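You operate a simulated robot arm through the tools that you are given. There is no shell and no other tool. Be economical: measure what you need, move in short steps, check, and stop when the job is done.

You are at the controls of a simulated two-armed robot. One attempt, no reset.

TASK
Tip the chalk in the blue cup into the hopper.
Fine: push the gate shut first; lid shut again, cup back where it stood, nothing spilt. Set down upright: what you pick out.

It is judged by the outcome, as a careful person would: the job done as asked, and still so three seconds after it is handed in. It fails if anything else is knocked over, pushed out of place, dropped, spilled or broken. Lids that push on must go on centred and level and be pressed home; caps that screw on are set level and turned clockwise until they are tight.

THE ROBOT
Two 7-joint arms with fingered hands on one trunk, on a base that drives. Base frame: it is fixed to the floor where the robot stands at the start and does not move with it; the origin is under the middle of the robot, x ahead of it, y to its left, z up. Lengths are in mm, angles in degrees, forces in N, time in s.
The left shoulder is at the start at [70, 172, 1552], the right one opposite. Places, roughly: beige cabinet door [700, 700, 1000]; blue rubber button [1000, -400, 900]; cabinet switch [700, 400, 900]; hopper [900, -100, 1000]; hopper gate [800, -100, 1000]; hopper lid [900, -100, 1200]; maroon lever [900, -700, 1100]; orange dial [700, 400, 1000]; wooden lid [900, -400, 900]. Payload 5 kg a hand.
The TCP of each hand is the grasp point between the finger pads, 43 mm short of the fingertips. In the tool frame z runs along the fingers and y along their closing line. Largest opening 144 mm; the body of the gripper starts 50 mm behind the TCP. The gripper is a hand of 5 fingers: y runs from the thumb to the fingers, the wrist lies at [-21, -124, -221] in the tool frame, and closing takes about 1.5 s.
Orientation is that of the tool frame in the base frame, as a unit quaternion [x, y, z, w]. With the fingers straight down and the wrist toward the robot, the tool's x, y and z point along [0, 1, 0], [1, 0, 0] and [0, 0, -1] of the base frame.

THE INTERFACE
- The arms move only by the tool send_rows. It takes "left_moves", "right_moves" or both (then of equal length, played together; a hand with none holds still); each is a list of rows, each a list of 3 entries, a list of its own where there are three numbers: the shift along the tool's x, y, z in mm, then the turn, a rotation vector about the tool's x, y, z in degrees, then the opening, from 0 (shut) to 1 (fully open). In form: [[[dx, dy, dz], [ax, ay, az], claw], ...]. A call has 1 to 10 rows; each row is the pose to reach, as a shift and turn from the pose commanded when the call began, along the tool's axes at that moment. Each row takes 0.2 s and may step no farther than 50 mm and 8.6 degrees from the row before; otherwise, or with a gripper value out of range, the whole call is refused. A pose out of reach is approached as far as the arm can. The call stops where the force on the tool passes 90 N (or 10 N more than at its start, if that is more) or the arm is blocked; 0.2 s more then pass. The fingers move at their own pace (about 45 mm/s each) and stop on an object; they squeeze with about 29 N. The grip force told is the motor's: it shows also when the fingers shut on nothing. Time passes only in rows, and 0.2 s behind the last, so rows that repeat a pose let the fingers close. It gives the time, the measured TCP pose, the force on the tool (base axes), the opening and the grip force at its end, in the units of the frame above (readings bear some noise), with the torque about the TCP (base axes, N m) and any sound that the robot's microphone picked up, and new pictures: "views" is both (left out), scene, wrist or none (wrist: the cameras of the hands that moved).
- Cameras (640 x 400 px; columns grow to the right, rows downward): "scene" is now at [138.4, 4.1, 1786.5]; the picture's right is [0.05, -1.00, 0.00], its down [-0.56, -0.03, -0.83] and it looks along [0.82, 0.04, -0.56] (base axes); focal length 284 px, centre (320, 200). "left" rides on the left gripper at [-86, -108, -168] in its tool frame; the picture's right is [-0.80, -0.28, 0.53], its down [0.54, -0.73, 0.42] and it looks along [0.27, 0.63, 0.73] (tool axes); focal length 275 px, centre (320, 200). "right" rides on the right gripper at [86, -108, -168] in its tool frame; the picture's right is [-0.80, 0.28, -0.53], its down [-0.54, -0.73, 0.42] and it looks along [-0.27, 0.63, 0.73] (tool axes); focal length 275 px, centre (320, 200). There is no depth. A picture from a camera that has moved, and an enlarged one, comes with that camera's place and axes in the base frame and with its lens.
- raise_lower(by): slides the trunk up (or, below 0, down) by that many mm; the arms and the scene camera ride with it, the base frame stays. It gives what a move gives, with no picture.
- drive_base(legs): drives the robot by 1 to 6 legs, each [ahead, left, turn to the left] in mm, mm and degrees, along the robot's own axes; the way and the turn of a leg run together, so that a leg with both is an arc; at most 1500 mm and 180 degrees a leg. The arms and the cameras ride along, it lands a little off, and it stops where it bumps. It gives what a move gives, and a new picture of the scene camera.
- hand_shape(shape, hand): the hand has 5 fingers and takes this shape, open, in about a second: jaw (thumb against the fingers, like two jaws); tri (thumb and two fingers); tip (a fingertip pinch); poke (one finger out to press); point (the index stretched); flat (the hand flat); cup (the hand cupped); fist (a fist). The gripper value then closes the fingers along that shape, each until it touches; the sizes above hold for jaw. It gives what a move gives, with no picture.
- pan_tilt(pan, tilt): turns the head with the scene camera to pan (to the left, within 86 degrees either way) and tilt (down, from -29 to 69), counted from straight ahead of the robot. It gives what a move gives, and a new picture of the scene camera.
- close_up(camera, box): a new picture of the part [left, top, right, bottom] of that camera's present view, enlarged. It takes no simulated time.
- finish_job(): hands the job in; it is judged then, once.

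Work in short steps. Places have to be worked out from the pictures, the camera data and where the tool is seen: move nearer, look again, correct. Check each grasp and each placing, and mend what went wrong. You have 120 turns and 260 pictures in all, those below and enlarged ones among them. Open the grippers and draw the arms clear of the work before you hand the job in, unless the task says otherwise; then end with one line.

The tools are called after "Emit:" by a JSON object that holds its "fn" and its "kwargs". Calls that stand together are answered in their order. send_rows: Moves the arms, as the interface text tells. Its arguments: {"type":"object","properties":{"left_moves":{"type":"array","items":{"type":"array"}},"right_moves":{"type":"array","items":{"type":"array"}},"views":{"type":"string","enum":["both","scene","wrist","none"]}},"required":[]} The other tools are called the same way: raise_lower (by) slides the trunk up or down; hand_shape (shape, hand) gives the hand a shape; drive_base (legs) drives the base; pan_tilt (pan, tilt) turns the head that bears the scene camera; close_up (camera, box) takes an enlarged picture of a part of a camera's view; finish_job () hands the job in.

At the start:

```text
t: 0.0
left_ee_pos: [746.7, 410.7, 1558.3]
left_tcp_rot: [0.707, 0.707, 0.0, 0.0]
left_ft_force: [-0.6, 0.3, 0.2]
left_wrist_torque: [0.0, 0.01, 0.0]
left_opening: 143.8
left_grasp_force: 0.1
left_shape: jaw
right_ee_pos: [623.9, -306.7, 1552.7]
right_tcp_rot: [0.708, 0.707, 0.001, 0.0]
right_ft_force: [-0.4, -0.8, -0.5]
right_wrist_torque: [0.0, -0.02, 0.0]
right_opening: 143.4
right_grasp_force: 0.1
right_shape: jaw
trunk travel left (down, up): [-650.0, 290.0]
robot x, y, heading: [1.5, 2.2, 0.2]
head pan, tilt: [2.9, 34.3]
```

scene: 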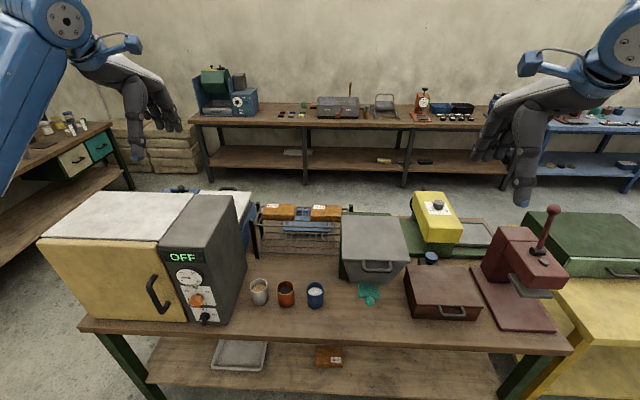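
right: 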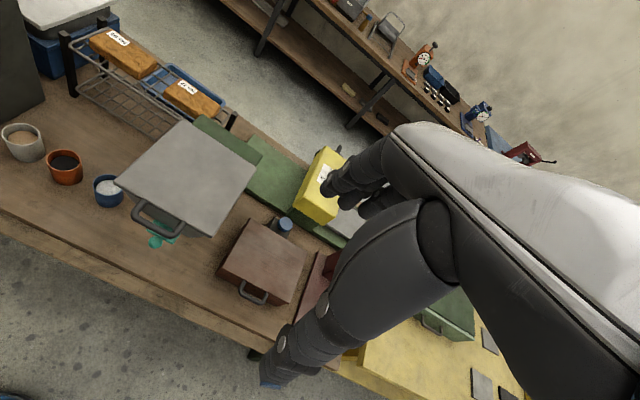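
left: 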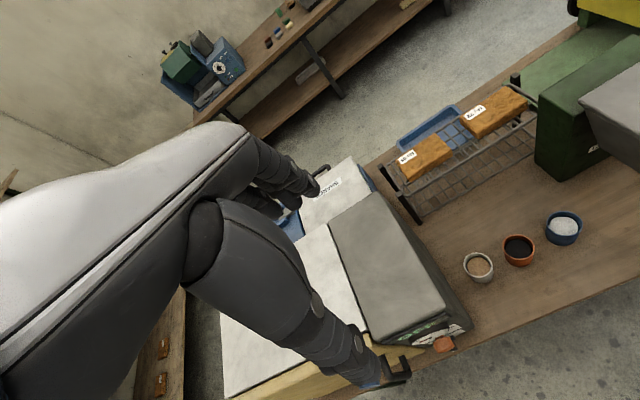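

I'll look closer at the cups, hopper, and teal thing in the scene picture.

Emit:
{"fn": "close_up", "kwargs": {"camera": "scene", "box": [230, 200, 430, 325]}}

Emit:
{"fn": "close_up", "kwargs": {"camera": "scene", "box": [330, 170, 600, 340]}}

Emit:
{"fn": "close_up", "kwargs": {"camera": "right", "box": [0, 60, 320, 260]}}

Emit:
{"fn": "close_up", "kwargs": {"camera": "left", "box": [440, 40, 640, 300]}}

```text
3.20 times, centred on (330, 262) of scene
camera zoom: at [138.4, 4.1, 1786.5], right [0.05, -1.0, 0.0], down [-0.56, -0.03, -0.83], along [0.82, 0.04, -0.56], focal length 909 px, centre (288, 0)
```

zoom: 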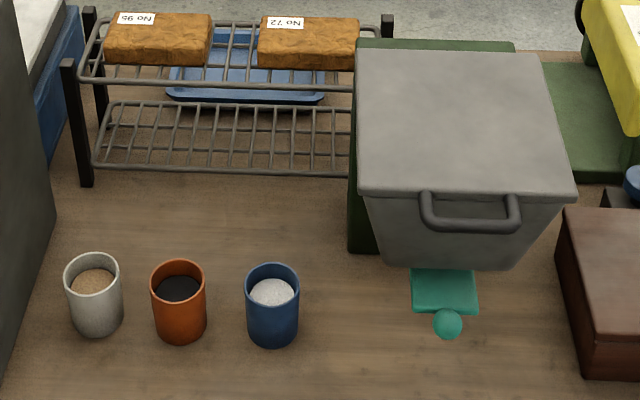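

```text
2.35 times, centred on (465, 255) of scene
camera zoom: at [138.4, 4.1, 1786.5], right [0.05, -1.0, 0.0], down [-0.56, -0.03, -0.83], along [0.82, 0.04, -0.56], focal length 668 px, centre (-21, 71)
```

zoom: 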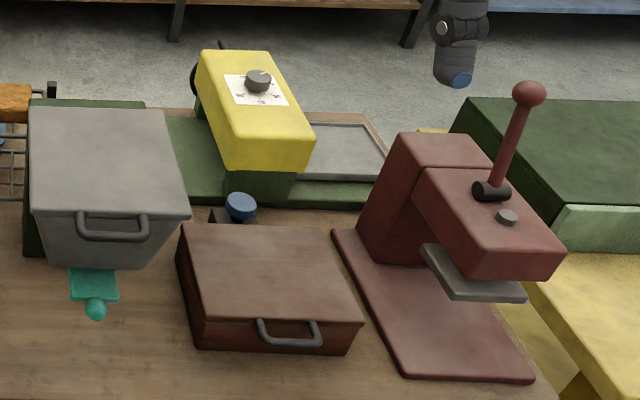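

```text
2.00 times, centred on (160, 160) of right
camera zoom: at [514.2, -221.2, 1720.9], right [0.28, -0.8, 0.53], down [-0.73, -0.54, -0.42], along [0.63, -0.27, -0.73], focal length 551 px, centre (640, 280)
```

zoom: 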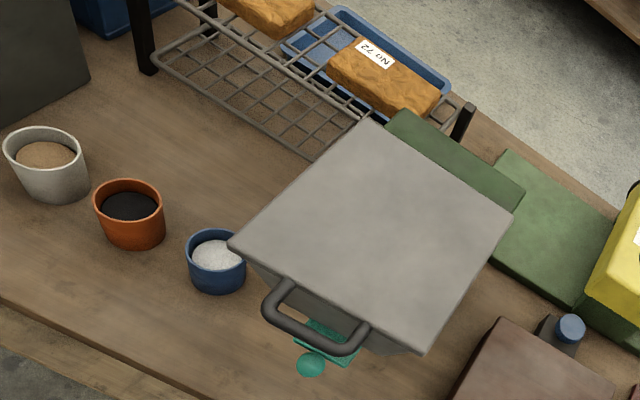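

```text
1.54 times, centred on (540, 170) of left
camera zoom: at [638.4, 325.1, 1726.7], right [-0.28, -0.8, -0.53], down [-0.73, 0.54, -0.42], along [0.63, 0.27, -0.73], focal length 424 px, centre (-18, 246)
```

zoom: 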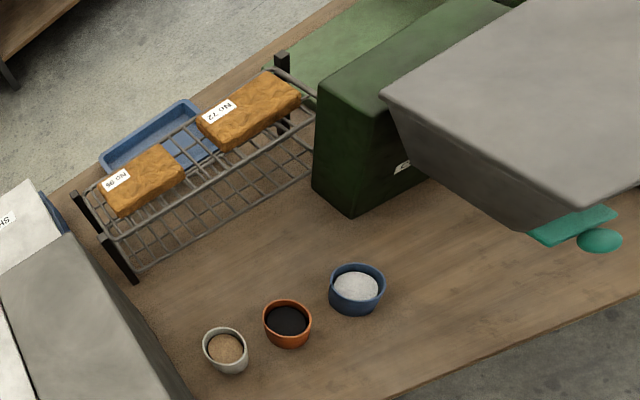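

Blue cup is near (853, 63), rim about z 887; knob of the gate near (757, -133, 950); lid top near z 1139, x 764–987, y -32…-240, with a front handle. I'll shape the right hand for poking and bring it in front of the gate, tilted forward.

Emit:
{"fn": "hand_shape", "kwargs": {"hand": "right", "shape": "poke"}}

Emit:
{"fn": "send_rows", "kwargs": {"right_moves": [[[17, -10, 45], [-6, 0, 0], 0], [[34, -20, 90], [-12, 0, 0], 0], [[51, -30, 135], [-18, 0, 0], 0], [[68, -40, 180], [-24, 0, 0], 0], [[85, -50, 225], [-30, 0, 0], 0], [[102, -60, 270], [-36, 0, 0], 0], [[119, -70, 315], [-42, 0, 0], 0], [[136, -80, 360], [-48, 0, 0], 0], [[153, -90, 405], [-54, 0, 0], 0], [[172, -100, 448], [-60, 0, 0], 0]]}}

```text
t: 0.9
left_ee_pos: [746.3, 413.0, 1558.9]
left_tcp_rot: [0.707, 0.707, 0.0, 0.0]
left_ft_force: [-0.3, 0.8, 0.7]
left_wrist_torque: [-0.01, -0.02, 0.0]
left_opening: 143.7
left_grasp_force: 0.1
left_shape: jaw
right_ee_pos: [624.2, -307.0, 1552.3]
right_tcp_rot: [0.708, 0.707, 0.0, 0.001]
right_ft_force: [-0.2, 0.6, -0.5]
right_wrist_torque: [0.03, 0.0, -0.03]
right_opening: 0.0
right_grasp_force: 0.0
right_shape: poke
trunk travel left (down, up): [-650.0, 290.0]
robot x, y, heading: [5.8, -4.8, 0.1]
head pan, tilt: [2.9, 34.3]
```

```text
t: 3.3
left_ee_pos: [742.3, 410.8, 1561.4]
left_tcp_rot: [0.707, 0.707, 0.002, 0.001]
left_ft_force: [-0.7, 0.2, 0.4]
left_wrist_torque: [0.03, -0.11, 0.01]
left_opening: 143.5
left_grasp_force: 0.0
left_shape: jaw
right_ee_pos: [728.3, -333.3, 1504.2]
right_tcp_rot: [0.457, 0.572, 0.483, 0.481]
right_ft_force: [-1.0, 0.5, -0.3]
right_wrist_torque: [0.02, -0.02, -0.07]
right_opening: 0.0
right_grasp_force: 0.1
right_shape: poke
right hand out of reach, approached as far as the arm can: row 3, 4, 5, 6, 7, 8, 9, 10
trunk travel left (down, up): [-650.0, 290.0]
robot x, y, heading: [-2.8, 2.8, 0.2]
head pan, tilt: [2.9, 34.3]
stopped in row 10 (right hand): the arm was blocked; the commanded pose is now the measured one
camera scene: at [133.8, 3.5, 1787.2], right [0.05, -1.0, 0.0], down [-0.56, -0.03, -0.83], along [0.83, 0.04, -0.56], focal length 284 px, centre (320, 200)
camera right: at [544.9, -278.9, 1400.2], right [-0.42, -0.81, 0.41], down [0.44, -0.57, -0.69], along [0.79, -0.11, 0.6], focal length 275 px, centre (320, 200)
```

scene: 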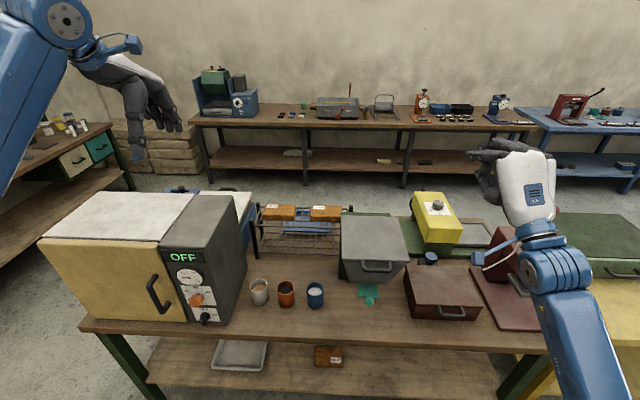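
right: 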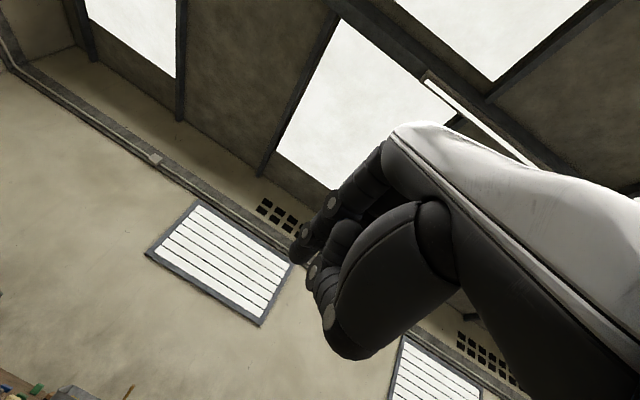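

The forward-pointing pose doesn't reach that low with the trunk up. I'll draw both hands back in front of the table and then lower the trunk.

Emit:
{"fn": "send_rows", "kwargs": {"left_moves": [[[-25, -30, 0], [0, 0, 0], 1], [[-50, -60, 0], [0, 0, 0], 1], [[-75, -90, 0], [0, 0, 0], 1], [[-100, -120, 0], [0, 0, 0], 1], [[-120, -150, 0], [0, 0, 0], 1], [[-140, -180, 0], [0, 0, 0], 1], [[-160, -210, 0], [0, 0, 0], 1]], "right_moves": [[[0, 0, -20], [0, 0, 0], 0], [[0, 0, -40], [0, 0, 0], 0], [[0, 0, -60], [0, 0, 0], 0], [[0, 0, -80], [0, 0, 0], 0], [[0, 0, -100], [0, 0, 0], 0], [[0, 0, -120], [0, 0, 0], 0], [[0, 0, -140], [0, 0, 0], 0]], "views": "scene"}}

```text
t: 4.9
left_ee_pos: [533.8, 250.3, 1559.9]
left_tcp_rot: [0.707, 0.708, 0.001, 0.0]
left_ft_force: [-0.6, -0.3, 0.0]
left_wrist_torque: [-0.03, -0.04, 0.01]
left_opening: 143.9
left_grasp_force: 0.0
left_shape: jaw
right_ee_pos: [591.9, -347.0, 1515.0]
right_tcp_rot: [0.458, 0.573, 0.482, 0.479]
right_ft_force: [-0.2, -0.4, 0.9]
right_wrist_torque: [-0.02, 0.02, 0.0]
right_opening: 0.0
right_grasp_force: 0.1
right_shape: poke
trunk travel left (down, up): [-650.0, 290.0]
robot x, y, heading: [-0.2, -1.6, -0.1]
head pan, tilt: [2.9, 34.3]
camera scene: at [136.2, 3.7, 1786.7], right [0.05, -1.0, 0.0], down [-0.56, -0.03, -0.83], along [0.83, 0.04, -0.56], focal length 284 px, centre (320, 200)
```

scene: 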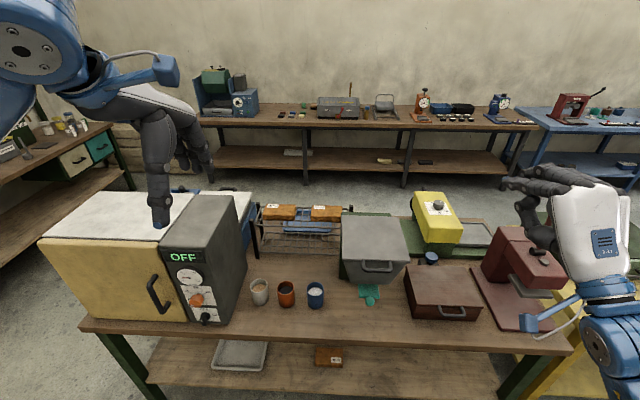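

Both hands are clear in front of the table; now I lower the trunk 350 mm.

Emit:
{"fn": "raise_lower", "kwargs": {"by": -350}}

Emit:
{"fn": "pan_tilt", "kwargs": {"pan": -8, "tilt": 28}}

```text
t: 8.3
left_ee_pos: [535.2, 251.7, 1208.6]
left_tcp_rot: [0.707, 0.707, 0.0, 0.0]
left_ft_force: [0.6, -0.9, -0.3]
left_wrist_torque: [-0.01, -0.01, -0.02]
left_opening: 143.8
left_grasp_force: 0.0
left_shape: jaw
right_ee_pos: [593.4, -346.6, 1163.0]
right_tcp_rot: [0.458, 0.573, 0.482, 0.479]
right_ft_force: [-0.8, -0.3, 0.2]
right_wrist_torque: [0.01, -0.01, 0.06]
right_opening: 0.4
right_grasp_force: 0.1
right_shape: poke
trunk travel left (down, up): [-300.0, 640.0]
robot x, y, heading: [0.1, 1.6, -0.3]
head pan, tilt: [2.9, 34.3]
```

```text
t: 9.1
left_ee_pos: [535.7, 252.3, 1208.4]
left_tcp_rot: [0.708, 0.707, 0.001, 0.0]
left_ft_force: [0.1, -0.4, 0.7]
left_wrist_torque: [-0.01, 0.02, -0.03]
left_opening: 143.7
left_grasp_force: 0.1
left_shape: jaw
right_ee_pos: [593.4, -346.2, 1161.2]
right_tcp_rot: [0.459, 0.573, 0.482, 0.479]
right_ft_force: [-1.0, 0.1, 1.5]
right_wrist_torque: [0.01, 0.0, 0.01]
right_opening: 0.2
right_grasp_force: 0.0
right_shape: poke
trunk travel left (down, up): [-300.0, 640.0]
robot x, y, heading: [1.5, -3.0, 0.1]
head pan, tilt: [-8.0, 28.0]
camera scene: at [140.5, -12.7, 1446.4], right [-0.14, -0.99, 0.0], down [-0.47, 0.06, -0.88], along [0.87, -0.12, -0.47], focal length 284 px, centre (320, 200)
```

scene: 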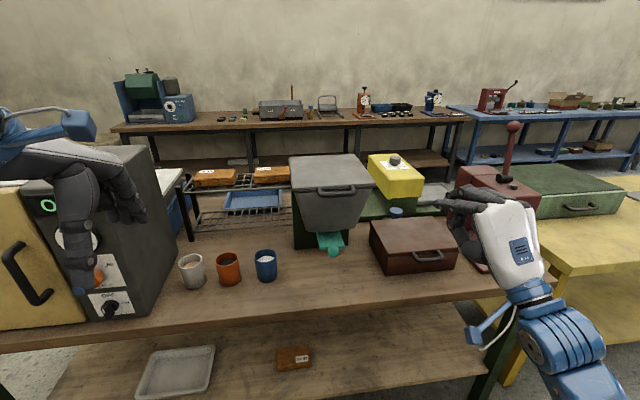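

Emit:
{"fn": "close_up", "kwargs": {"camera": "scene", "box": [240, 140, 480, 290]}}

Emit:
{"fn": "close_up", "kwargs": {"camera": "scene", "box": [400, 160, 640, 400]}}

```text
2.67 times, centred on (360, 215) of scene
camera zoom: at [140.5, -12.7, 1446.4], right [-0.14, -0.99, 0.0], down [-0.47, 0.06, -0.88], along [0.87, -0.12, -0.47], focal length 758 px, centre (213, 160)
```

zoom: 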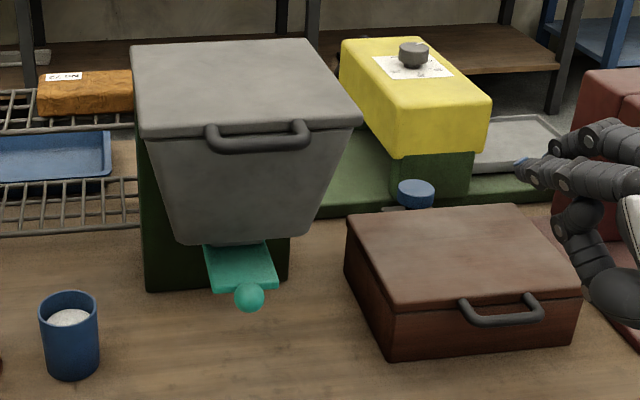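

```text
1.67 times, centred on (520, 280) of scene
camera zoom: at [140.5, -12.7, 1446.4], right [-0.14, -0.99, 0.0], down [-0.47, 0.06, -0.88], along [0.87, -0.12, -0.47], focal length 474 px, centre (-13, 67)
```

zoom: 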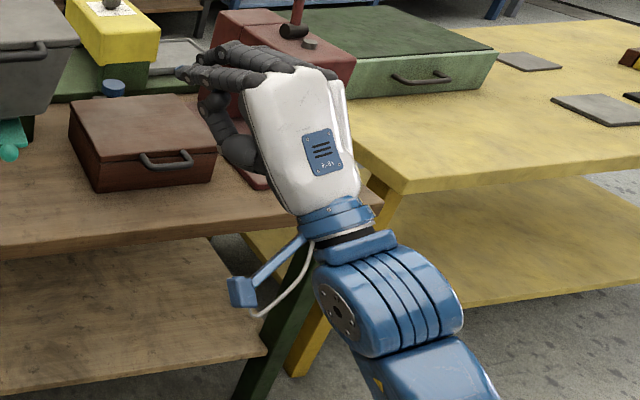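

Index fingertip is about 65 mm ahead of the TCP. I'll bring it to some 40 mm in front of the teal knob (757, -135, 951).

Emit:
{"fn": "send_rows", "kwargs": {"right_moves": [[[28, -22, 9], [0, 0, 0], 0], [[55, -44, 19], [0, 0, 0], 0], [[83, -66, 28], [0, 0, 0], 0], [[110, -87, 38], [0, 0, 0], 0], [[138, -109, 47], [0, 0, 0], 0], [[165, -131, 57], [0, 0, 0], 0], [[193, -153, 66], [0, 0, 0], 0], [[220, -175, 76], [0, 0, 0], 0]]}}

```text
t: 10.8
left_ee_pos: [536.4, 251.0, 1206.7]
left_tcp_rot: [0.707, 0.707, 0.0, -0.001]
left_ft_force: [0.4, -0.5, -0.8]
left_wrist_torque: [-0.01, 0.03, -0.02]
left_opening: 144.0
left_grasp_force: 0.0
left_shape: jaw
right_ee_pos: [651.9, -287.5, 998.5]
right_tcp_rot: [0.443, 0.597, 0.513, 0.429]
right_ft_force: [0.2, -0.6, -1.6]
right_wrist_torque: [-0.01, -0.01, 0.0]
right_opening: 0.1
right_grasp_force: 0.0
right_shape: poke
right hand out of reach, approached as far as the arm can: row 2, 3, 4, 5, 6, 7, 8
trunk travel left (down, up): [-300.0, 640.0]
robot x, y, heading: [-1.9, -0.3, 0.2]
head pan, tilt: [-8.0, 28.0]
camera scene: at [141.5, -12.8, 1446.3], right [-0.14, -0.99, 0.0], down [-0.47, 0.07, -0.88], along [0.87, -0.12, -0.47], focal length 284 px, centre (320, 200)
camera right: at [459.5, -252.5, 903.5], right [-0.3, -0.87, 0.38], down [0.47, -0.49, -0.73], along [0.83, -0.04, 0.56], focal length 275 px, centre (320, 200)
```

scene: 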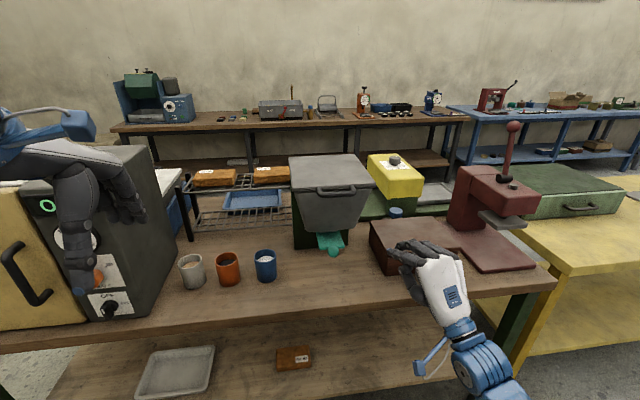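
right: 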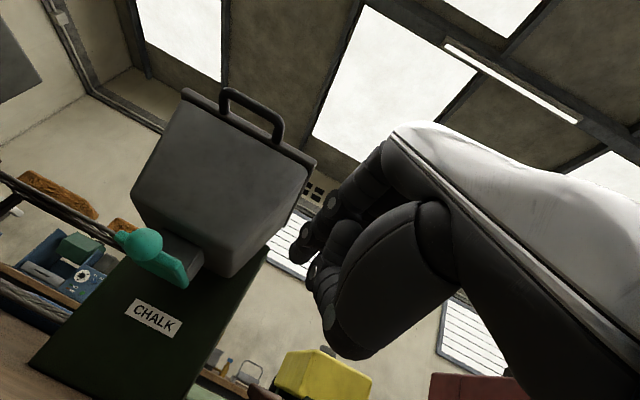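

Reach to the middle is limited in this straight-ahead attitude. I'll pitch the hand ~40° down and yaw it a bit left while moving toward the gate.

Emit:
{"fn": "send_rows", "kwargs": {"right_moves": [[[10, 1, 0], [7, 3, -1], 0], [[20, 2, 5], [14, 6, -2], 0], [[40, 4, 10], [21, 9, -3], 0], [[60, 6, 20], [28, 12, -4], 0], [[80, 8, 30], [35, 14, -5], 0], [[100, 10, 40], [38, 15, -5], 0], [[119, 11, 50], [38, 15, -5], 0]]}}

```text
t: 12.4
left_ee_pos: [536.9, 253.2, 1207.4]
left_tcp_rot: [0.707, 0.707, 0.0, 0.0]
left_ft_force: [0.7, -0.8, 0.9]
left_wrist_torque: [-0.02, 0.0, -0.03]
left_opening: 143.4
left_grasp_force: 0.1
left_shape: jaw
right_ee_pos: [672.2, -159.9, 998.3]
right_tcp_rot: [0.463, 0.799, 0.324, 0.203]
right_ft_force: [-0.8, 0.1, 0.0]
right_wrist_torque: [0.01, 0.03, 0.02]
right_opening: 0.0
right_grasp_force: 0.1
right_shape: poke
trunk travel left (down, up): [-300.0, 640.0]
robot x, y, heading: [1.9, 4.5, 0.4]
head pan, tilt: [-8.0, 28.0]
camera scene: at [141.0, -12.2, 1446.4], right [-0.14, -0.99, 0.0], down [-0.47, 0.06, -0.88], along [0.87, -0.12, -0.47], focal length 284 px, centre (320, 200)
camera right: at [458.3, -180.4, 1038.1], right [0.23, -0.77, 0.6], down [0.09, -0.6, -0.8], along [0.97, 0.23, -0.07], focal length 275 px, centre (320, 200)
```

scene: 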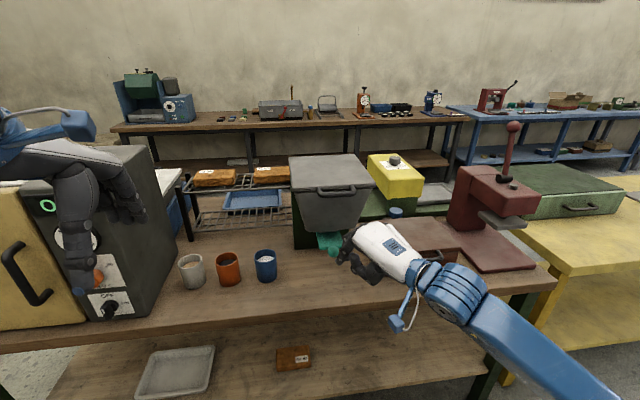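
right: 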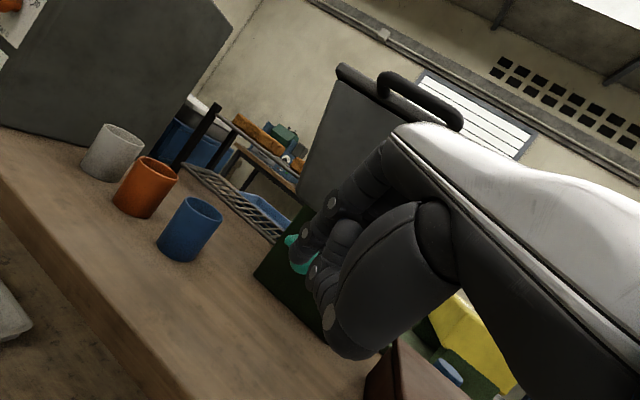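

Reached as asked. Closer look at fingertip versus knob.

Emit:
{"fn": "close_up", "kwargs": {"camera": "scene", "box": [280, 190, 440, 300]}}

Emit:
{"fn": "close_up", "kwargs": {"camera": "right", "box": [240, 170, 400, 370]}}

```text
3.64 times, centred on (360, 245) of scene
camera zoom: at [141.0, -12.2, 1446.4], right [-0.14, -0.99, 0.0], down [-0.47, 0.06, -0.88], along [0.87, -0.12, -0.47], focal length 1033 px, centre (174, 36)
```

zoom: 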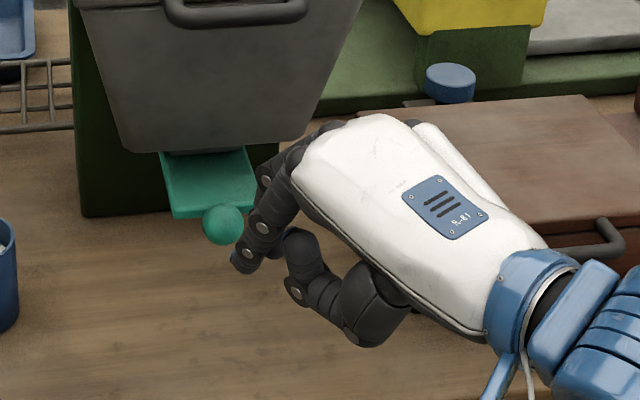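

```text
2.00 times, centred on (320, 270) of right
camera zoom: at [458.3, -180.4, 1038.1], right [0.23, -0.77, 0.6], down [0.09, -0.6, -0.8], along [0.97, 0.23, -0.07], focal length 551 px, centre (320, 60)
```

zoom: 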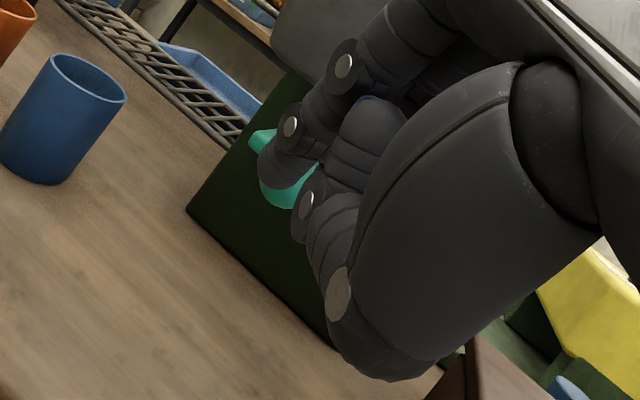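

Fingertip is around (715, -143, 948), about 25 mm short of the knob. I'll lower it ~12 mm and advance 40 mm along +x.

Emit:
{"fn": "send_rows", "kwargs": {"right_moves": [[[5, -7, 10], [0, 0, 0], 0], [[-5, 6, 22], [0, 0, 0], 0], [[-10, 12, 29], [0, 0, 0], 0], [[-15, 18, 35], [0, 0, 0], 0]], "views": "none"}}

Emit:
{"fn": "close_up", "kwargs": {"camera": "scene", "box": [280, 190, 440, 300]}}

```text
t: 13.4
left_ee_pos: [536.2, 252.3, 1208.8]
left_tcp_rot: [0.707, 0.707, -0.001, 0.0]
left_ft_force: [0.7, -0.2, 0.0]
left_wrist_torque: [-0.01, 0.02, 0.01]
left_opening: 143.6
left_grasp_force: 0.0
left_shape: jaw
right_ee_pos: [712.1, -156.3, 988.4]
right_tcp_rot: [0.462, 0.8, 0.325, 0.202]
right_ft_force: [-0.2, 0.2, 0.5]
right_wrist_torque: [0.03, 0.01, 0.03]
right_opening: 0.0
right_grasp_force: 0.0
right_shape: poke
trunk travel left (down, up): [-300.0, 640.0]
robot x, y, heading: [-2.0, 0.2, -0.0]
head pan, tilt: [-8.0, 28.0]
```

```text
3.64 times, centred on (360, 245) of scene
camera zoom: at [140.9, -12.6, 1446.4], right [-0.14, -0.99, 0.0], down [-0.47, 0.07, -0.88], along [0.87, -0.12, -0.47], focal length 1033 px, centre (174, 36)
```

zoom: 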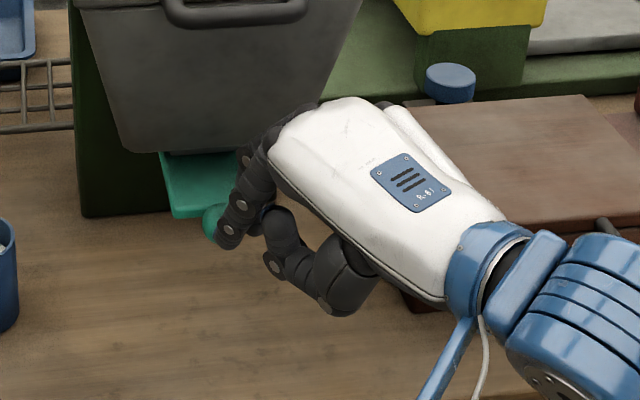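

No contact yet, fingertip is right at the knob. Continue pushing +x in small steps.

Emit:
{"fn": "send_rows", "kwargs": {"right_moves": [[[-5, 6, 6], [0, 0, 0], 0], [[-10, 12, 12], [0, 0, 0], 0], [[-15, 18, 19], [0, 0, 0], 0], [[-20, 24, 25], [0, 0, 0], 0]], "views": "none"}}

Emit:
{"fn": "close_up", "kwargs": {"camera": "scene", "box": [280, 190, 440, 300]}}

```text
t: 14.4
left_ee_pos: [530.5, 251.5, 1210.8]
left_tcp_rot: [0.708, 0.707, 0.002, 0.002]
left_ft_force: [-0.5, 0.0, -0.3]
left_wrist_torque: [0.0, 0.01, 0.0]
left_opening: 143.8
left_grasp_force: 0.1
left_shape: jaw
right_ee_pos: [744.7, -156.6, 991.4]
right_tcp_rot: [0.461, 0.799, 0.327, 0.204]
right_ft_force: [-43.4, 1.4, 2.5]
right_wrist_torque: [-0.04, -1.83, -1.15]
right_opening: 0.0
right_grasp_force: 0.0
right_shape: poke
trunk travel left (down, up): [-300.0, 640.0]
robot x, y, heading: [0.8, -1.6, 0.0]
head pan, tilt: [-8.0, 28.0]
```

```text
3.64 times, centred on (360, 245) of scene
camera zoom: at [133.3, -12.8, 1447.1], right [-0.14, -0.99, 0.0], down [-0.46, 0.07, -0.89], along [0.88, -0.12, -0.47], focal length 1033 px, centre (174, 36)
```

zoom: 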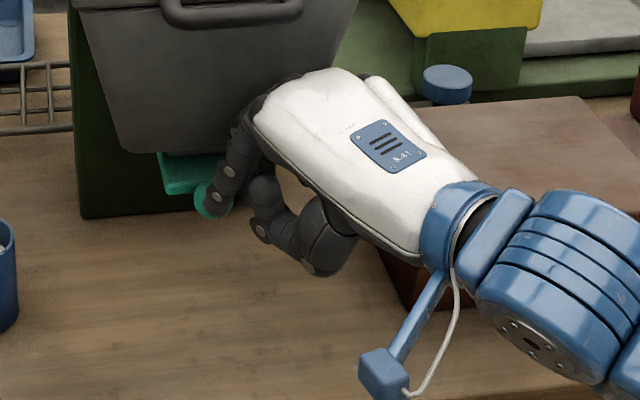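

Force built to -43 N. I need to know whether it is the knob or knuckles on the hopper; I'll back off and look.

Emit:
{"fn": "send_rows", "kwargs": {"right_moves": [[[10, -12, -12], [0, 0, 0], 0], [[20, -24, -25], [0, 0, 0], 0], [[29, -36, -37], [0, 0, 0], 0], [[20, -80, -60], [0, 0, 0], 0], [[0, -100, -100], [0, 0, 0], 0], [[-30, -120, -120], [0, 0, 0], 0]], "views": "none"}}

Emit:
{"fn": "close_up", "kwargs": {"camera": "scene", "box": [280, 150, 440, 260]}}

Emit:
{"fn": "close_up", "kwargs": {"camera": "right", "box": [160, 0, 480, 400]}}

```text
refused: row 4 steps farther than a row can; nothing moved
```

```text
3.64 times, centred on (360, 205) of scene
camera zoom: at [133.3, -12.8, 1447.1], right [-0.14, -0.99, 0.0], down [-0.46, 0.07, -0.89], along [0.88, -0.12, -0.47], focal length 1033 px, centre (174, 182)
```

zoom: 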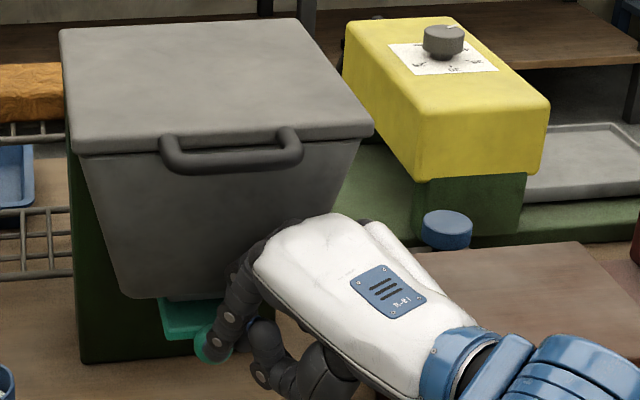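

```text
1.00 times, centred on (320, 200) of right (not enlarged: the box is as wide or as high as the picture)
camera zoom: at [530.9, -175.5, 1029.6], right [0.23, -0.77, 0.6], down [0.09, -0.59, -0.8], along [0.97, 0.24, -0.06], focal length 275 px, centre (320, 200)
```

zoom: 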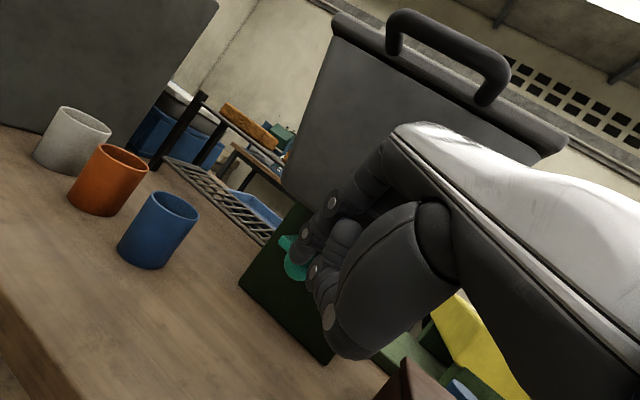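

Knuckles look to be against the sloping hopper front. I'll back off straight and open the poke finger out to see its stretched form.

Emit:
{"fn": "send_rows", "kwargs": {"right_moves": [[[10, -12, -12], [0, 0, 0], 0], [[20, -24, -25], [0, 0, 0], 0], [[29, -36, -37], [0, 0, 0], 1], [[39, -48, -50], [0, 0, 0], 1], [[49, -61, -62], [0, 0, 0], 1], [[39, -70, -74], [0, 0, 0], 1], [[39, -70, -74], [0, 0, 0], 1], [[39, -70, -74], [0, 0, 0], 1]], "views": "none"}}

Emit:
{"fn": "close_up", "kwargs": {"camera": "scene", "box": [280, 190, 440, 300]}}

Emit:
{"fn": "close_up", "kwargs": {"camera": "right", "box": [160, 100, 480, 400]}}

```text
t: 16.2
left_ee_pos: [536.0, 252.0, 1208.7]
left_tcp_rot: [0.707, 0.707, -0.001, 0.0]
left_ft_force: [0.7, 0.4, -0.3]
left_wrist_torque: [0.02, -0.02, -0.02]
left_opening: 143.9
left_grasp_force: 0.2
left_shape: jaw
right_ee_pos: [644.1, -171.6, 989.8]
right_tcp_rot: [0.463, 0.799, 0.324, 0.204]
right_ft_force: [-0.6, 0.1, 0.5]
right_wrist_torque: [0.02, -0.01, -0.01]
right_opening: 0.0
right_grasp_force: 0.0
right_shape: poke
trunk travel left (down, up): [-300.0, 640.0]
robot x, y, heading: [0.3, -4.0, 0.1]
head pan, tilt: [-8.0, 28.0]
```

```text
3.64 times, centred on (360, 245) of scene
camera zoom: at [140.4, -13.0, 1446.4], right [-0.14, -0.99, 0.0], down [-0.47, 0.07, -0.88], along [0.87, -0.12, -0.47], focal length 1033 px, centre (174, 36)
```

zoom: 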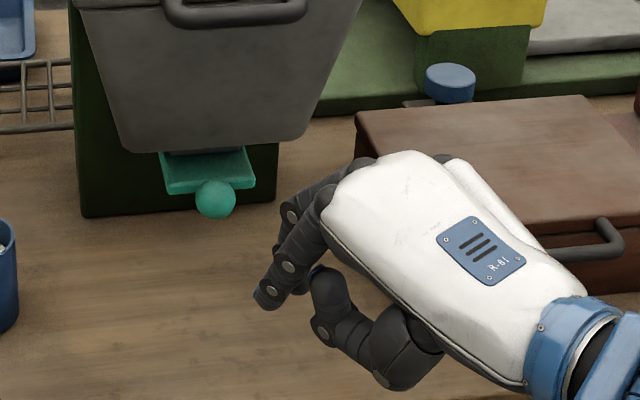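

```text
1.33 times, centred on (320, 250) of right
camera zoom: at [429.9, -191.6, 1028.8], right [0.23, -0.77, 0.6], down [0.09, -0.59, -0.8], along [0.97, 0.24, -0.07], focal length 367 px, centre (320, 133)
```

zoom: 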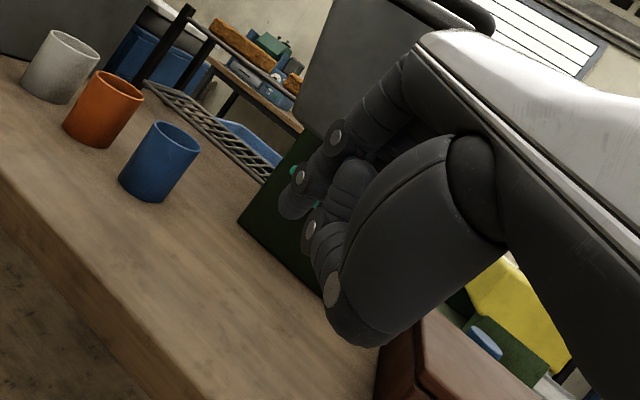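

The gate moved in ~32 mm (knob now x≈789). I'll flatten the hand's pitch so only the fingertip leads, keeping the knuckles off the hopper.

Emit:
{"fn": "send_rows", "kwargs": {"right_moves": [[[0, 0, 0], [-8, 0, 0], 1], [[0, 0, 0], [-16, 0, 0], 1], [[-7, 3, 15], [-24, 0, 0], 1], [[-14, 6, 30], [-32, 0, 0], 1], [[-21, 10, 46], [-32, 0, 0], 1]], "views": "none"}}

Emit:
{"fn": "close_up", "kwargs": {"camera": "scene", "box": [280, 190, 440, 300]}}

```text
t: 17.4
left_ee_pos: [536.8, 251.2, 1208.2]
left_tcp_rot: [0.707, 0.707, -0.001, 0.0]
left_ft_force: [-0.1, 0.2, -0.2]
left_wrist_torque: [0.0, 0.03, -0.02]
left_opening: 143.7
left_grasp_force: 0.0
left_shape: jaw
right_ee_pos: [689.4, -171.8, 964.8]
right_tcp_rot: [0.389, 0.678, 0.533, 0.324]
right_ft_force: [-0.1, 0.1, 0.1]
right_wrist_torque: [0.04, -0.02, 0.0]
right_opening: 0.0
right_grasp_force: 0.1
right_shape: poke
trunk travel left (down, up): [-300.0, 640.0]
robot x, y, heading: [-3.5, 0.6, 0.3]
head pan, tilt: [-8.0, 28.0]
```

```text
3.64 times, centred on (360, 245) of scene
camera zoom: at [141.1, -12.8, 1446.4], right [-0.14, -0.99, 0.0], down [-0.47, 0.07, -0.88], along [0.87, -0.12, -0.47], focal length 1033 px, centre (174, 36)
```

zoom: 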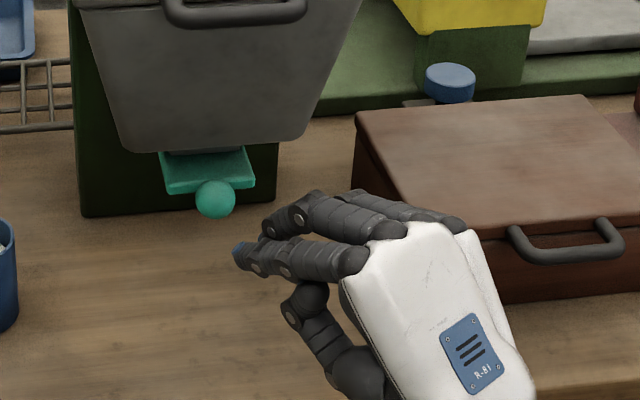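

Fingertip is roughly at (738, -146, 940). Raise it ~12, shift slightly left, and advance to touch the knob.

Emit:
{"fn": "send_rows", "kwargs": {"right_moves": [[[-3, 16, 18], [0, 0, 0], 1], [[-8, 18, 27], [0, 0, 0], 1], [[-13, 20, 35], [0, 0, 0], 1]], "views": "none"}}

Emit:
{"fn": "close_up", "kwargs": {"camera": "scene", "box": [280, 190, 440, 300]}}

```text
t: 18.2
left_ee_pos: [537.0, 251.2, 1207.7]
left_tcp_rot: [0.707, 0.707, 0.0, 0.0]
left_ft_force: [0.4, 0.2, 0.2]
left_wrist_torque: [-0.02, 0.02, 0.0]
left_opening: 144.0
left_grasp_force: 0.1
left_shape: jaw
right_ee_pos: [729.2, -162.9, 975.6]
right_tcp_rot: [0.388, 0.68, 0.533, 0.322]
right_ft_force: [0.1, -0.8, 0.5]
right_wrist_torque: [0.01, 0.03, 0.01]
right_opening: 0.0
right_grasp_force: 0.1
right_shape: poke
trunk travel left (down, up): [-300.0, 640.0]
robot x, y, heading: [0.7, -0.0, 0.0]
head pan, tilt: [-8.0, 28.0]
```

```text
3.64 times, centred on (360, 245) of scene
camera zoom: at [141.0, -12.5, 1446.4], right [-0.14, -0.99, 0.0], down [-0.47, 0.07, -0.88], along [0.87, -0.12, -0.47], focal length 1033 px, centre (174, 36)
```

zoom: 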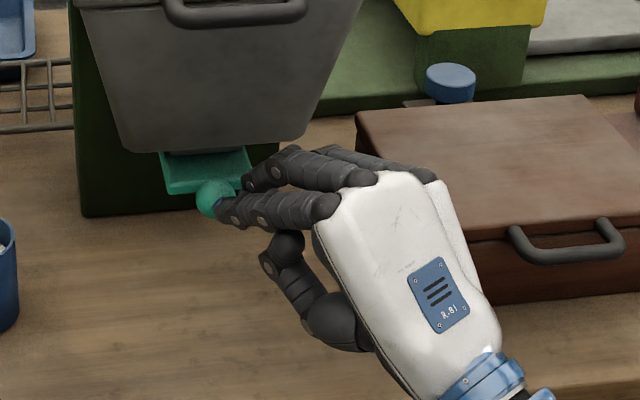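

At the knob now, no force yet; push on in +x with slight left.

Emit:
{"fn": "send_rows", "kwargs": {"right_moves": [[[-2, 2, 11], [0, 0, 0], 1], [[-7, 4, 19], [0, 0, 0], 1], [[-12, 6, 28], [0, 0, 0], 1], [[-17, 8, 36], [0, 0, 0], 1]], "views": "none"}}

Emit:
{"fn": "close_up", "kwargs": {"camera": "scene", "box": [280, 190, 440, 300]}}

```text
t: 19.2
left_ee_pos: [529.4, 253.1, 1211.5]
left_tcp_rot: [0.707, 0.707, 0.001, 0.002]
left_ft_force: [-1.4, -0.1, 1.0]
left_wrist_torque: [0.02, -0.05, 0.02]
left_opening: 143.9
left_grasp_force: 0.2
left_shape: jaw
right_ee_pos: [760.7, -157.6, 982.5]
right_tcp_rot: [0.386, 0.678, 0.535, 0.325]
right_ft_force: [-45.8, 3.1, 6.9]
right_wrist_torque: [0.7, -0.99, -0.41]
right_opening: 0.1
right_grasp_force: 0.1
right_shape: poke
trunk travel left (down, up): [-300.0, 640.0]
robot x, y, heading: [-1.2, 2.7, 0.4]
head pan, tilt: [-8.0, 28.0]
```

```text
3.64 times, centred on (360, 245) of scene
camera zoom: at [131.5, -12.1, 1447.3], right [-0.14, -0.99, 0.0], down [-0.46, 0.06, -0.89], along [0.88, -0.12, -0.46], focal length 1033 px, centre (174, 36)
```

zoom: 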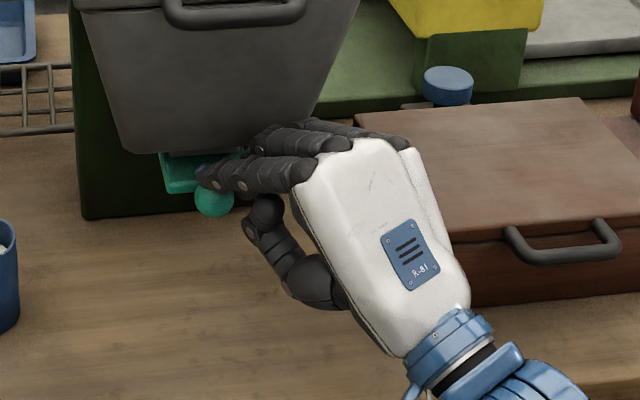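

The fingertip rode over the knob and the middle finger met the hopper bottom. Retreat, drop 25 mm, and push again lower.

Emit:
{"fn": "send_rows", "kwargs": {"right_moves": [[[11, -4, -19], [0, 0, 0], 1], [[22, -8, -38], [0, 0, 0], 1], [[23, -35, -32], [0, 0, 0], 1], [[16, -33, -19], [0, 0, 0], 1], [[11, -31, -10], [0, 0, 0], 1]], "views": "none"}}

Emit:
{"fn": "close_up", "kwargs": {"camera": "scene", "box": [280, 190, 440, 300]}}

```text
t: 20.4
left_ee_pos: [530.3, 250.1, 1212.2]
left_tcp_rot: [0.708, 0.706, 0.002, 0.001]
left_ft_force: [-0.2, 0.2, -0.1]
left_wrist_torque: [0.03, -0.02, 0.03]
left_opening: 143.9
left_grasp_force: 0.0
left_shape: jaw
right_ee_pos: [744.4, -163.0, 964.6]
right_tcp_rot: [0.383, 0.672, 0.54, 0.332]
right_ft_force: [1.3, -16.4, 66.9]
right_wrist_torque: [1.74, -2.42, -0.63]
right_opening: 0.0
right_grasp_force: 0.2
right_shape: poke
trunk travel left (down, up): [-300.0, 640.0]
robot x, y, heading: [4.0, -0.1, 0.0]
head pan, tilt: [-8.0, 28.0]
```

```text
3.64 times, centred on (360, 245) of scene
camera zoom: at [133.3, -14.1, 1447.4], right [-0.14, -0.99, 0.0], down [-0.46, 0.07, -0.89], along [0.88, -0.12, -0.47], focal length 1033 px, centre (174, 36)
```

zoom: 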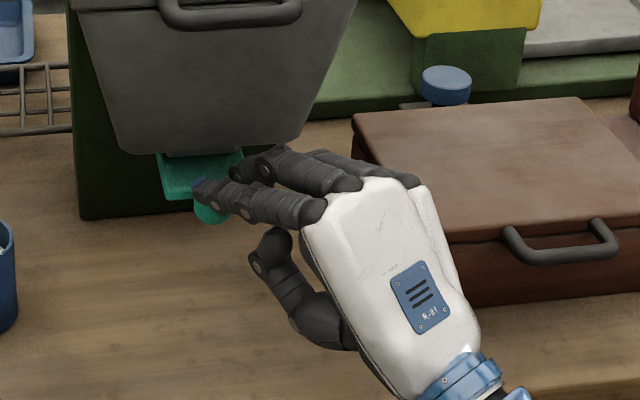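

The finger is resting on top of the knob (67 N upward). Lift, retreat farther, then drop in front of the knob.

Emit:
{"fn": "send_rows", "kwargs": {"right_moves": [[[0, 15, -3], [0, 0, 0], 1], [[0, 27, -10], [0, 0, 0], 1], [[10, 24, -27], [0, 0, 0], 1], [[22, 19, -48], [0, 0, 0], 1], [[32, 13, -66], [0, 0, 0], 1], [[34, -10, -64], [0, 0, 0], 1]], "views": "none"}}

Emit:
{"fn": "close_up", "kwargs": {"camera": "scene", "box": [280, 190, 440, 300]}}

Emit:
{"fn": "close_up", "kwargs": {"camera": "right", "box": [160, 0, 480, 400]}}

```text
t: 21.9
left_ee_pos: [535.8, 253.4, 1208.2]
left_tcp_rot: [0.707, 0.707, 0.0, 0.001]
left_ft_force: [-0.4, 0.5, -0.9]
left_wrist_torque: [-0.03, 0.03, -0.01]
left_opening: 144.0
left_grasp_force: 0.0
left_shape: jaw
right_ee_pos: [676.6, -160.8, 949.7]
right_tcp_rot: [0.389, 0.68, 0.532, 0.322]
right_ft_force: [1.4, -0.2, -0.3]
right_wrist_torque: [0.0, 0.0, -0.01]
right_opening: 0.2
right_grasp_force: 0.0
right_shape: poke
trunk travel left (down, up): [-300.0, 640.0]
robot x, y, heading: [-2.5, 1.4, 0.1]
head pan, tilt: [-8.0, 28.0]
```

```text
3.64 times, centred on (360, 245) of scene
camera zoom: at [140.7, -12.2, 1446.2], right [-0.14, -0.99, 0.0], down [-0.47, 0.06, -0.88], along [0.87, -0.12, -0.47], focal length 1033 px, centre (174, 36)
```

zoom: 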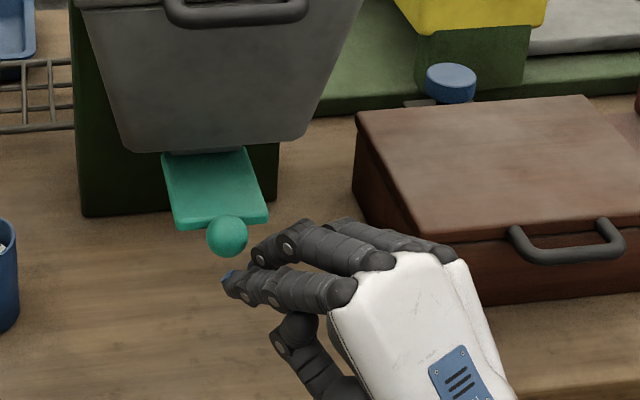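

```text
1.00 times, centred on (320, 200) of right (not enlarged: the box is as wide or as high as the picture)
camera zoom: at [471.0, -179.7, 880.5], right [-0.01, -0.91, 0.42], down [0.49, -0.37, -0.79], along [0.87, 0.19, 0.45], focal length 275 px, centre (320, 200)
```

zoom: 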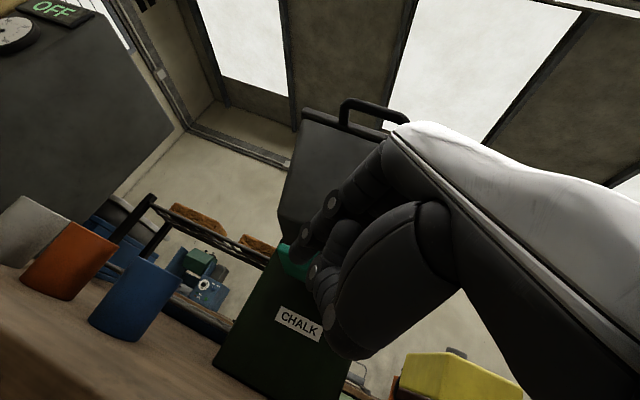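

The gate was dragged back out, but now the fingertip is properly in front of the knob, slightly low. Raise 8 mm and push +x.

Emit:
{"fn": "send_rows", "kwargs": {"right_moves": [[[0, 8, -2], [0, 0, 0], 1], [[-6, 10, 8], [0, 0, 0], 1], [[-12, 12, 18], [0, 0, 0], 1], [[-18, 14, 29], [0, 0, 0], 1], [[-24, 16, 39], [0, 0, 0], 1]], "views": "none"}}

Emit:
{"fn": "close_up", "kwargs": {"camera": "scene", "box": [280, 190, 440, 300]}}

```text
t: 23.1
left_ee_pos: [535.9, 251.9, 1208.1]
left_tcp_rot: [0.707, 0.707, -0.001, 0.0]
left_ft_force: [0.2, -0.3, 0.4]
left_wrist_torque: [-0.01, 0.04, 0.01]
left_opening: 143.9
left_grasp_force: 0.0
left_shape: jaw
right_ee_pos: [725.1, -162.2, 959.6]
right_tcp_rot: [0.389, 0.679, 0.532, 0.322]
right_ft_force: [-0.6, -0.4, 0.9]
right_wrist_torque: [0.0, 0.0, 0.02]
right_opening: 0.0
right_grasp_force: 0.1
right_shape: poke
trunk travel left (down, up): [-300.0, 640.0]
robot x, y, heading: [-2.4, 2.9, 0.1]
head pan, tilt: [-8.0, 28.0]
```

```text
3.64 times, centred on (360, 245) of scene
camera zoom: at [140.8, -12.7, 1446.4], right [-0.14, -0.99, 0.0], down [-0.47, 0.07, -0.88], along [0.87, -0.12, -0.47], focal length 1033 px, centre (174, 36)
```

zoom: 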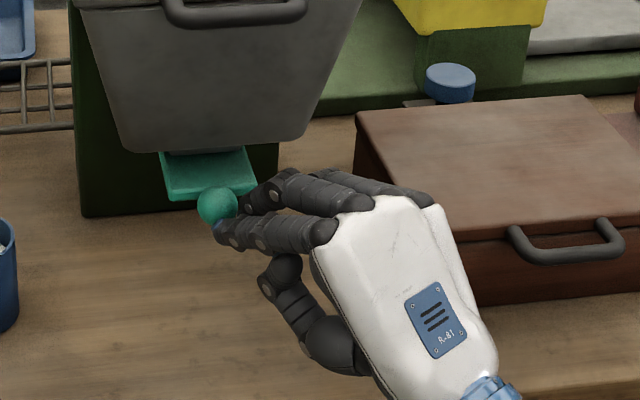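

The gate is sliding in with almost no force. Continue.

Emit:
{"fn": "send_rows", "kwargs": {"right_moves": [[[-6, 1, 10], [0, 0, 0], 1], [[-12, 3, 20], [0, 0, 0], 1], [[-18, 4, 31], [0, 0, 0], 1]], "views": "none"}}

Emit:
{"fn": "close_up", "kwargs": {"camera": "scene", "box": [280, 190, 440, 300]}}

```text
t: 23.8
left_ee_pos: [530.1, 247.2, 1210.0]
left_tcp_rot: [0.709, 0.706, 0.002, 0.0]
left_ft_force: [-0.5, 0.5, 0.1]
left_wrist_torque: [0.01, -0.05, 0.03]
left_opening: 143.9
left_grasp_force: 0.1
left_shape: jaw
right_ee_pos: [746.7, -164.8, 954.1]
right_tcp_rot: [0.39, 0.679, 0.534, 0.32]
right_ft_force: [-21.9, -20.1, -13.0]
right_wrist_torque: [-0.16, 0.43, 0.1]
right_opening: 0.1
right_grasp_force: 0.1
right_shape: poke
trunk travel left (down, up): [-300.0, 640.0]
robot x, y, heading: [-1.4, 5.0, -0.1]
head pan, tilt: [-8.0, 28.0]
stopped in row 3 (right hand): the force on the tool passed its limit at 101 N (the readings are from after the stop); the commanded pose is now the measured one
```

```text
3.64 times, centred on (360, 245) of scene
camera zoom: at [133.6, -16.2, 1446.6], right [-0.14, -0.99, 0.0], down [-0.46, 0.07, -0.88], along [0.88, -0.13, -0.47], focal length 1033 px, centre (174, 36)
```

zoom: 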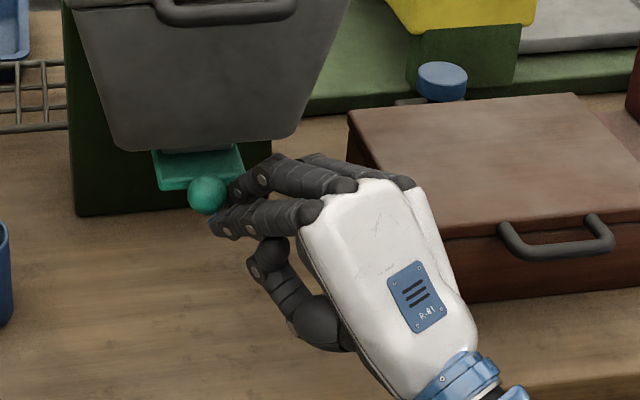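

Gate came to a hard stop at the same spot as before (knob x≈787), so it seems fully shut. Back off (straight back and slightly down) and verify.

Emit:
{"fn": "send_rows", "kwargs": {"right_moves": [[[12, -8, -20], [0, 0, 0], 1], [[24, -16, -42], [0, 0, 0], 1], [[36, -20, -64], [0, 0, 0], 1], [[36, -20, -90], [0, 0, 0], 1], [[10, -20, -120], [0, 0, 0], 1]], "views": "scene"}}

Emit:
{"fn": "close_up", "kwargs": {"camera": "scene", "box": [280, 190, 440, 300]}}

Emit:
{"fn": "close_up", "kwargs": {"camera": "right", "box": [200, 60, 440, 380]}}

```text
t: 25.0
left_ee_pos: [534.6, 249.2, 1209.3]
left_tcp_rot: [0.708, 0.706, -0.001, -0.001]
left_ft_force: [-0.4, 0.3, -0.2]
left_wrist_torque: [0.05, 0.02, 0.0]
left_opening: 143.7
left_grasp_force: 0.1
left_shape: jaw
right_ee_pos: [639.2, -211.8, 964.6]
right_tcp_rot: [0.387, 0.679, 0.536, 0.319]
right_ft_force: [0.7, -0.2, 0.0]
right_wrist_torque: [0.0, 0.01, 0.03]
right_opening: 0.1
right_grasp_force: 0.1
right_shape: poke
trunk travel left (down, up): [-300.0, 640.0]
robot x, y, heading: [-1.1, 2.6, -0.2]
head pan, tilt: [-8.0, 28.0]
camera scene: at [138.3, -14.8, 1446.4], right [-0.14, -0.99, 0.0], down [-0.46, 0.07, -0.88], along [0.87, -0.12, -0.47], focal length 284 px, centre (320, 200)
```

scene: 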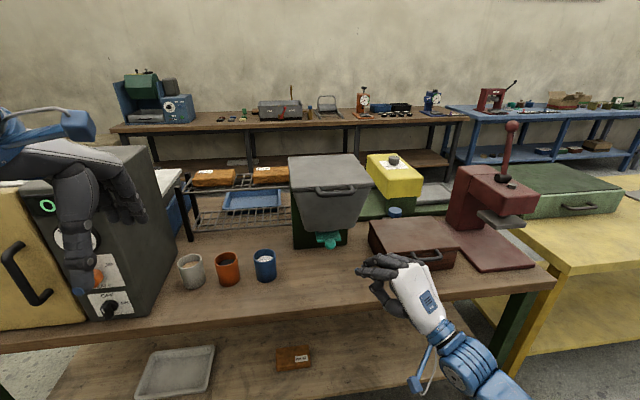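

```text
3.64 times, centred on (360, 245) of scene
camera zoom: at [138.3, -14.8, 1446.4], right [-0.14, -0.99, 0.0], down [-0.46, 0.07, -0.88], along [0.87, -0.12, -0.47], focal length 1033 px, centre (174, 36)
```

zoom: 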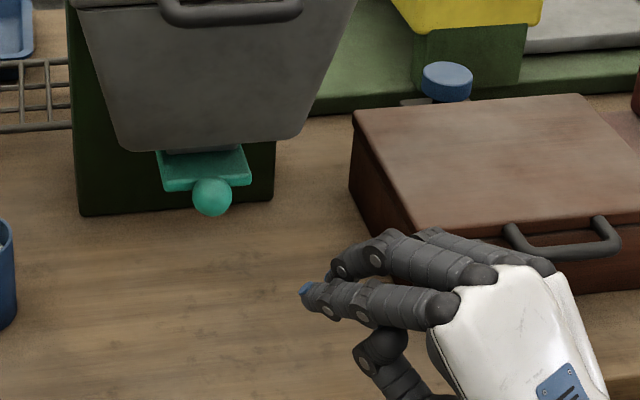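

```text
1.25 times, centred on (320, 220) of right
camera zoom: at [433.4, -231.4, 893.5], right [0.0, -0.91, 0.41], down [0.5, -0.36, -0.79], along [0.87, 0.2, 0.45], focal length 344 px, centre (320, 175)
```

zoom: 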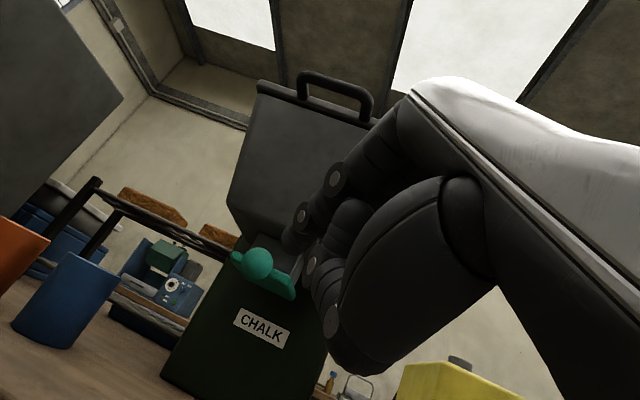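

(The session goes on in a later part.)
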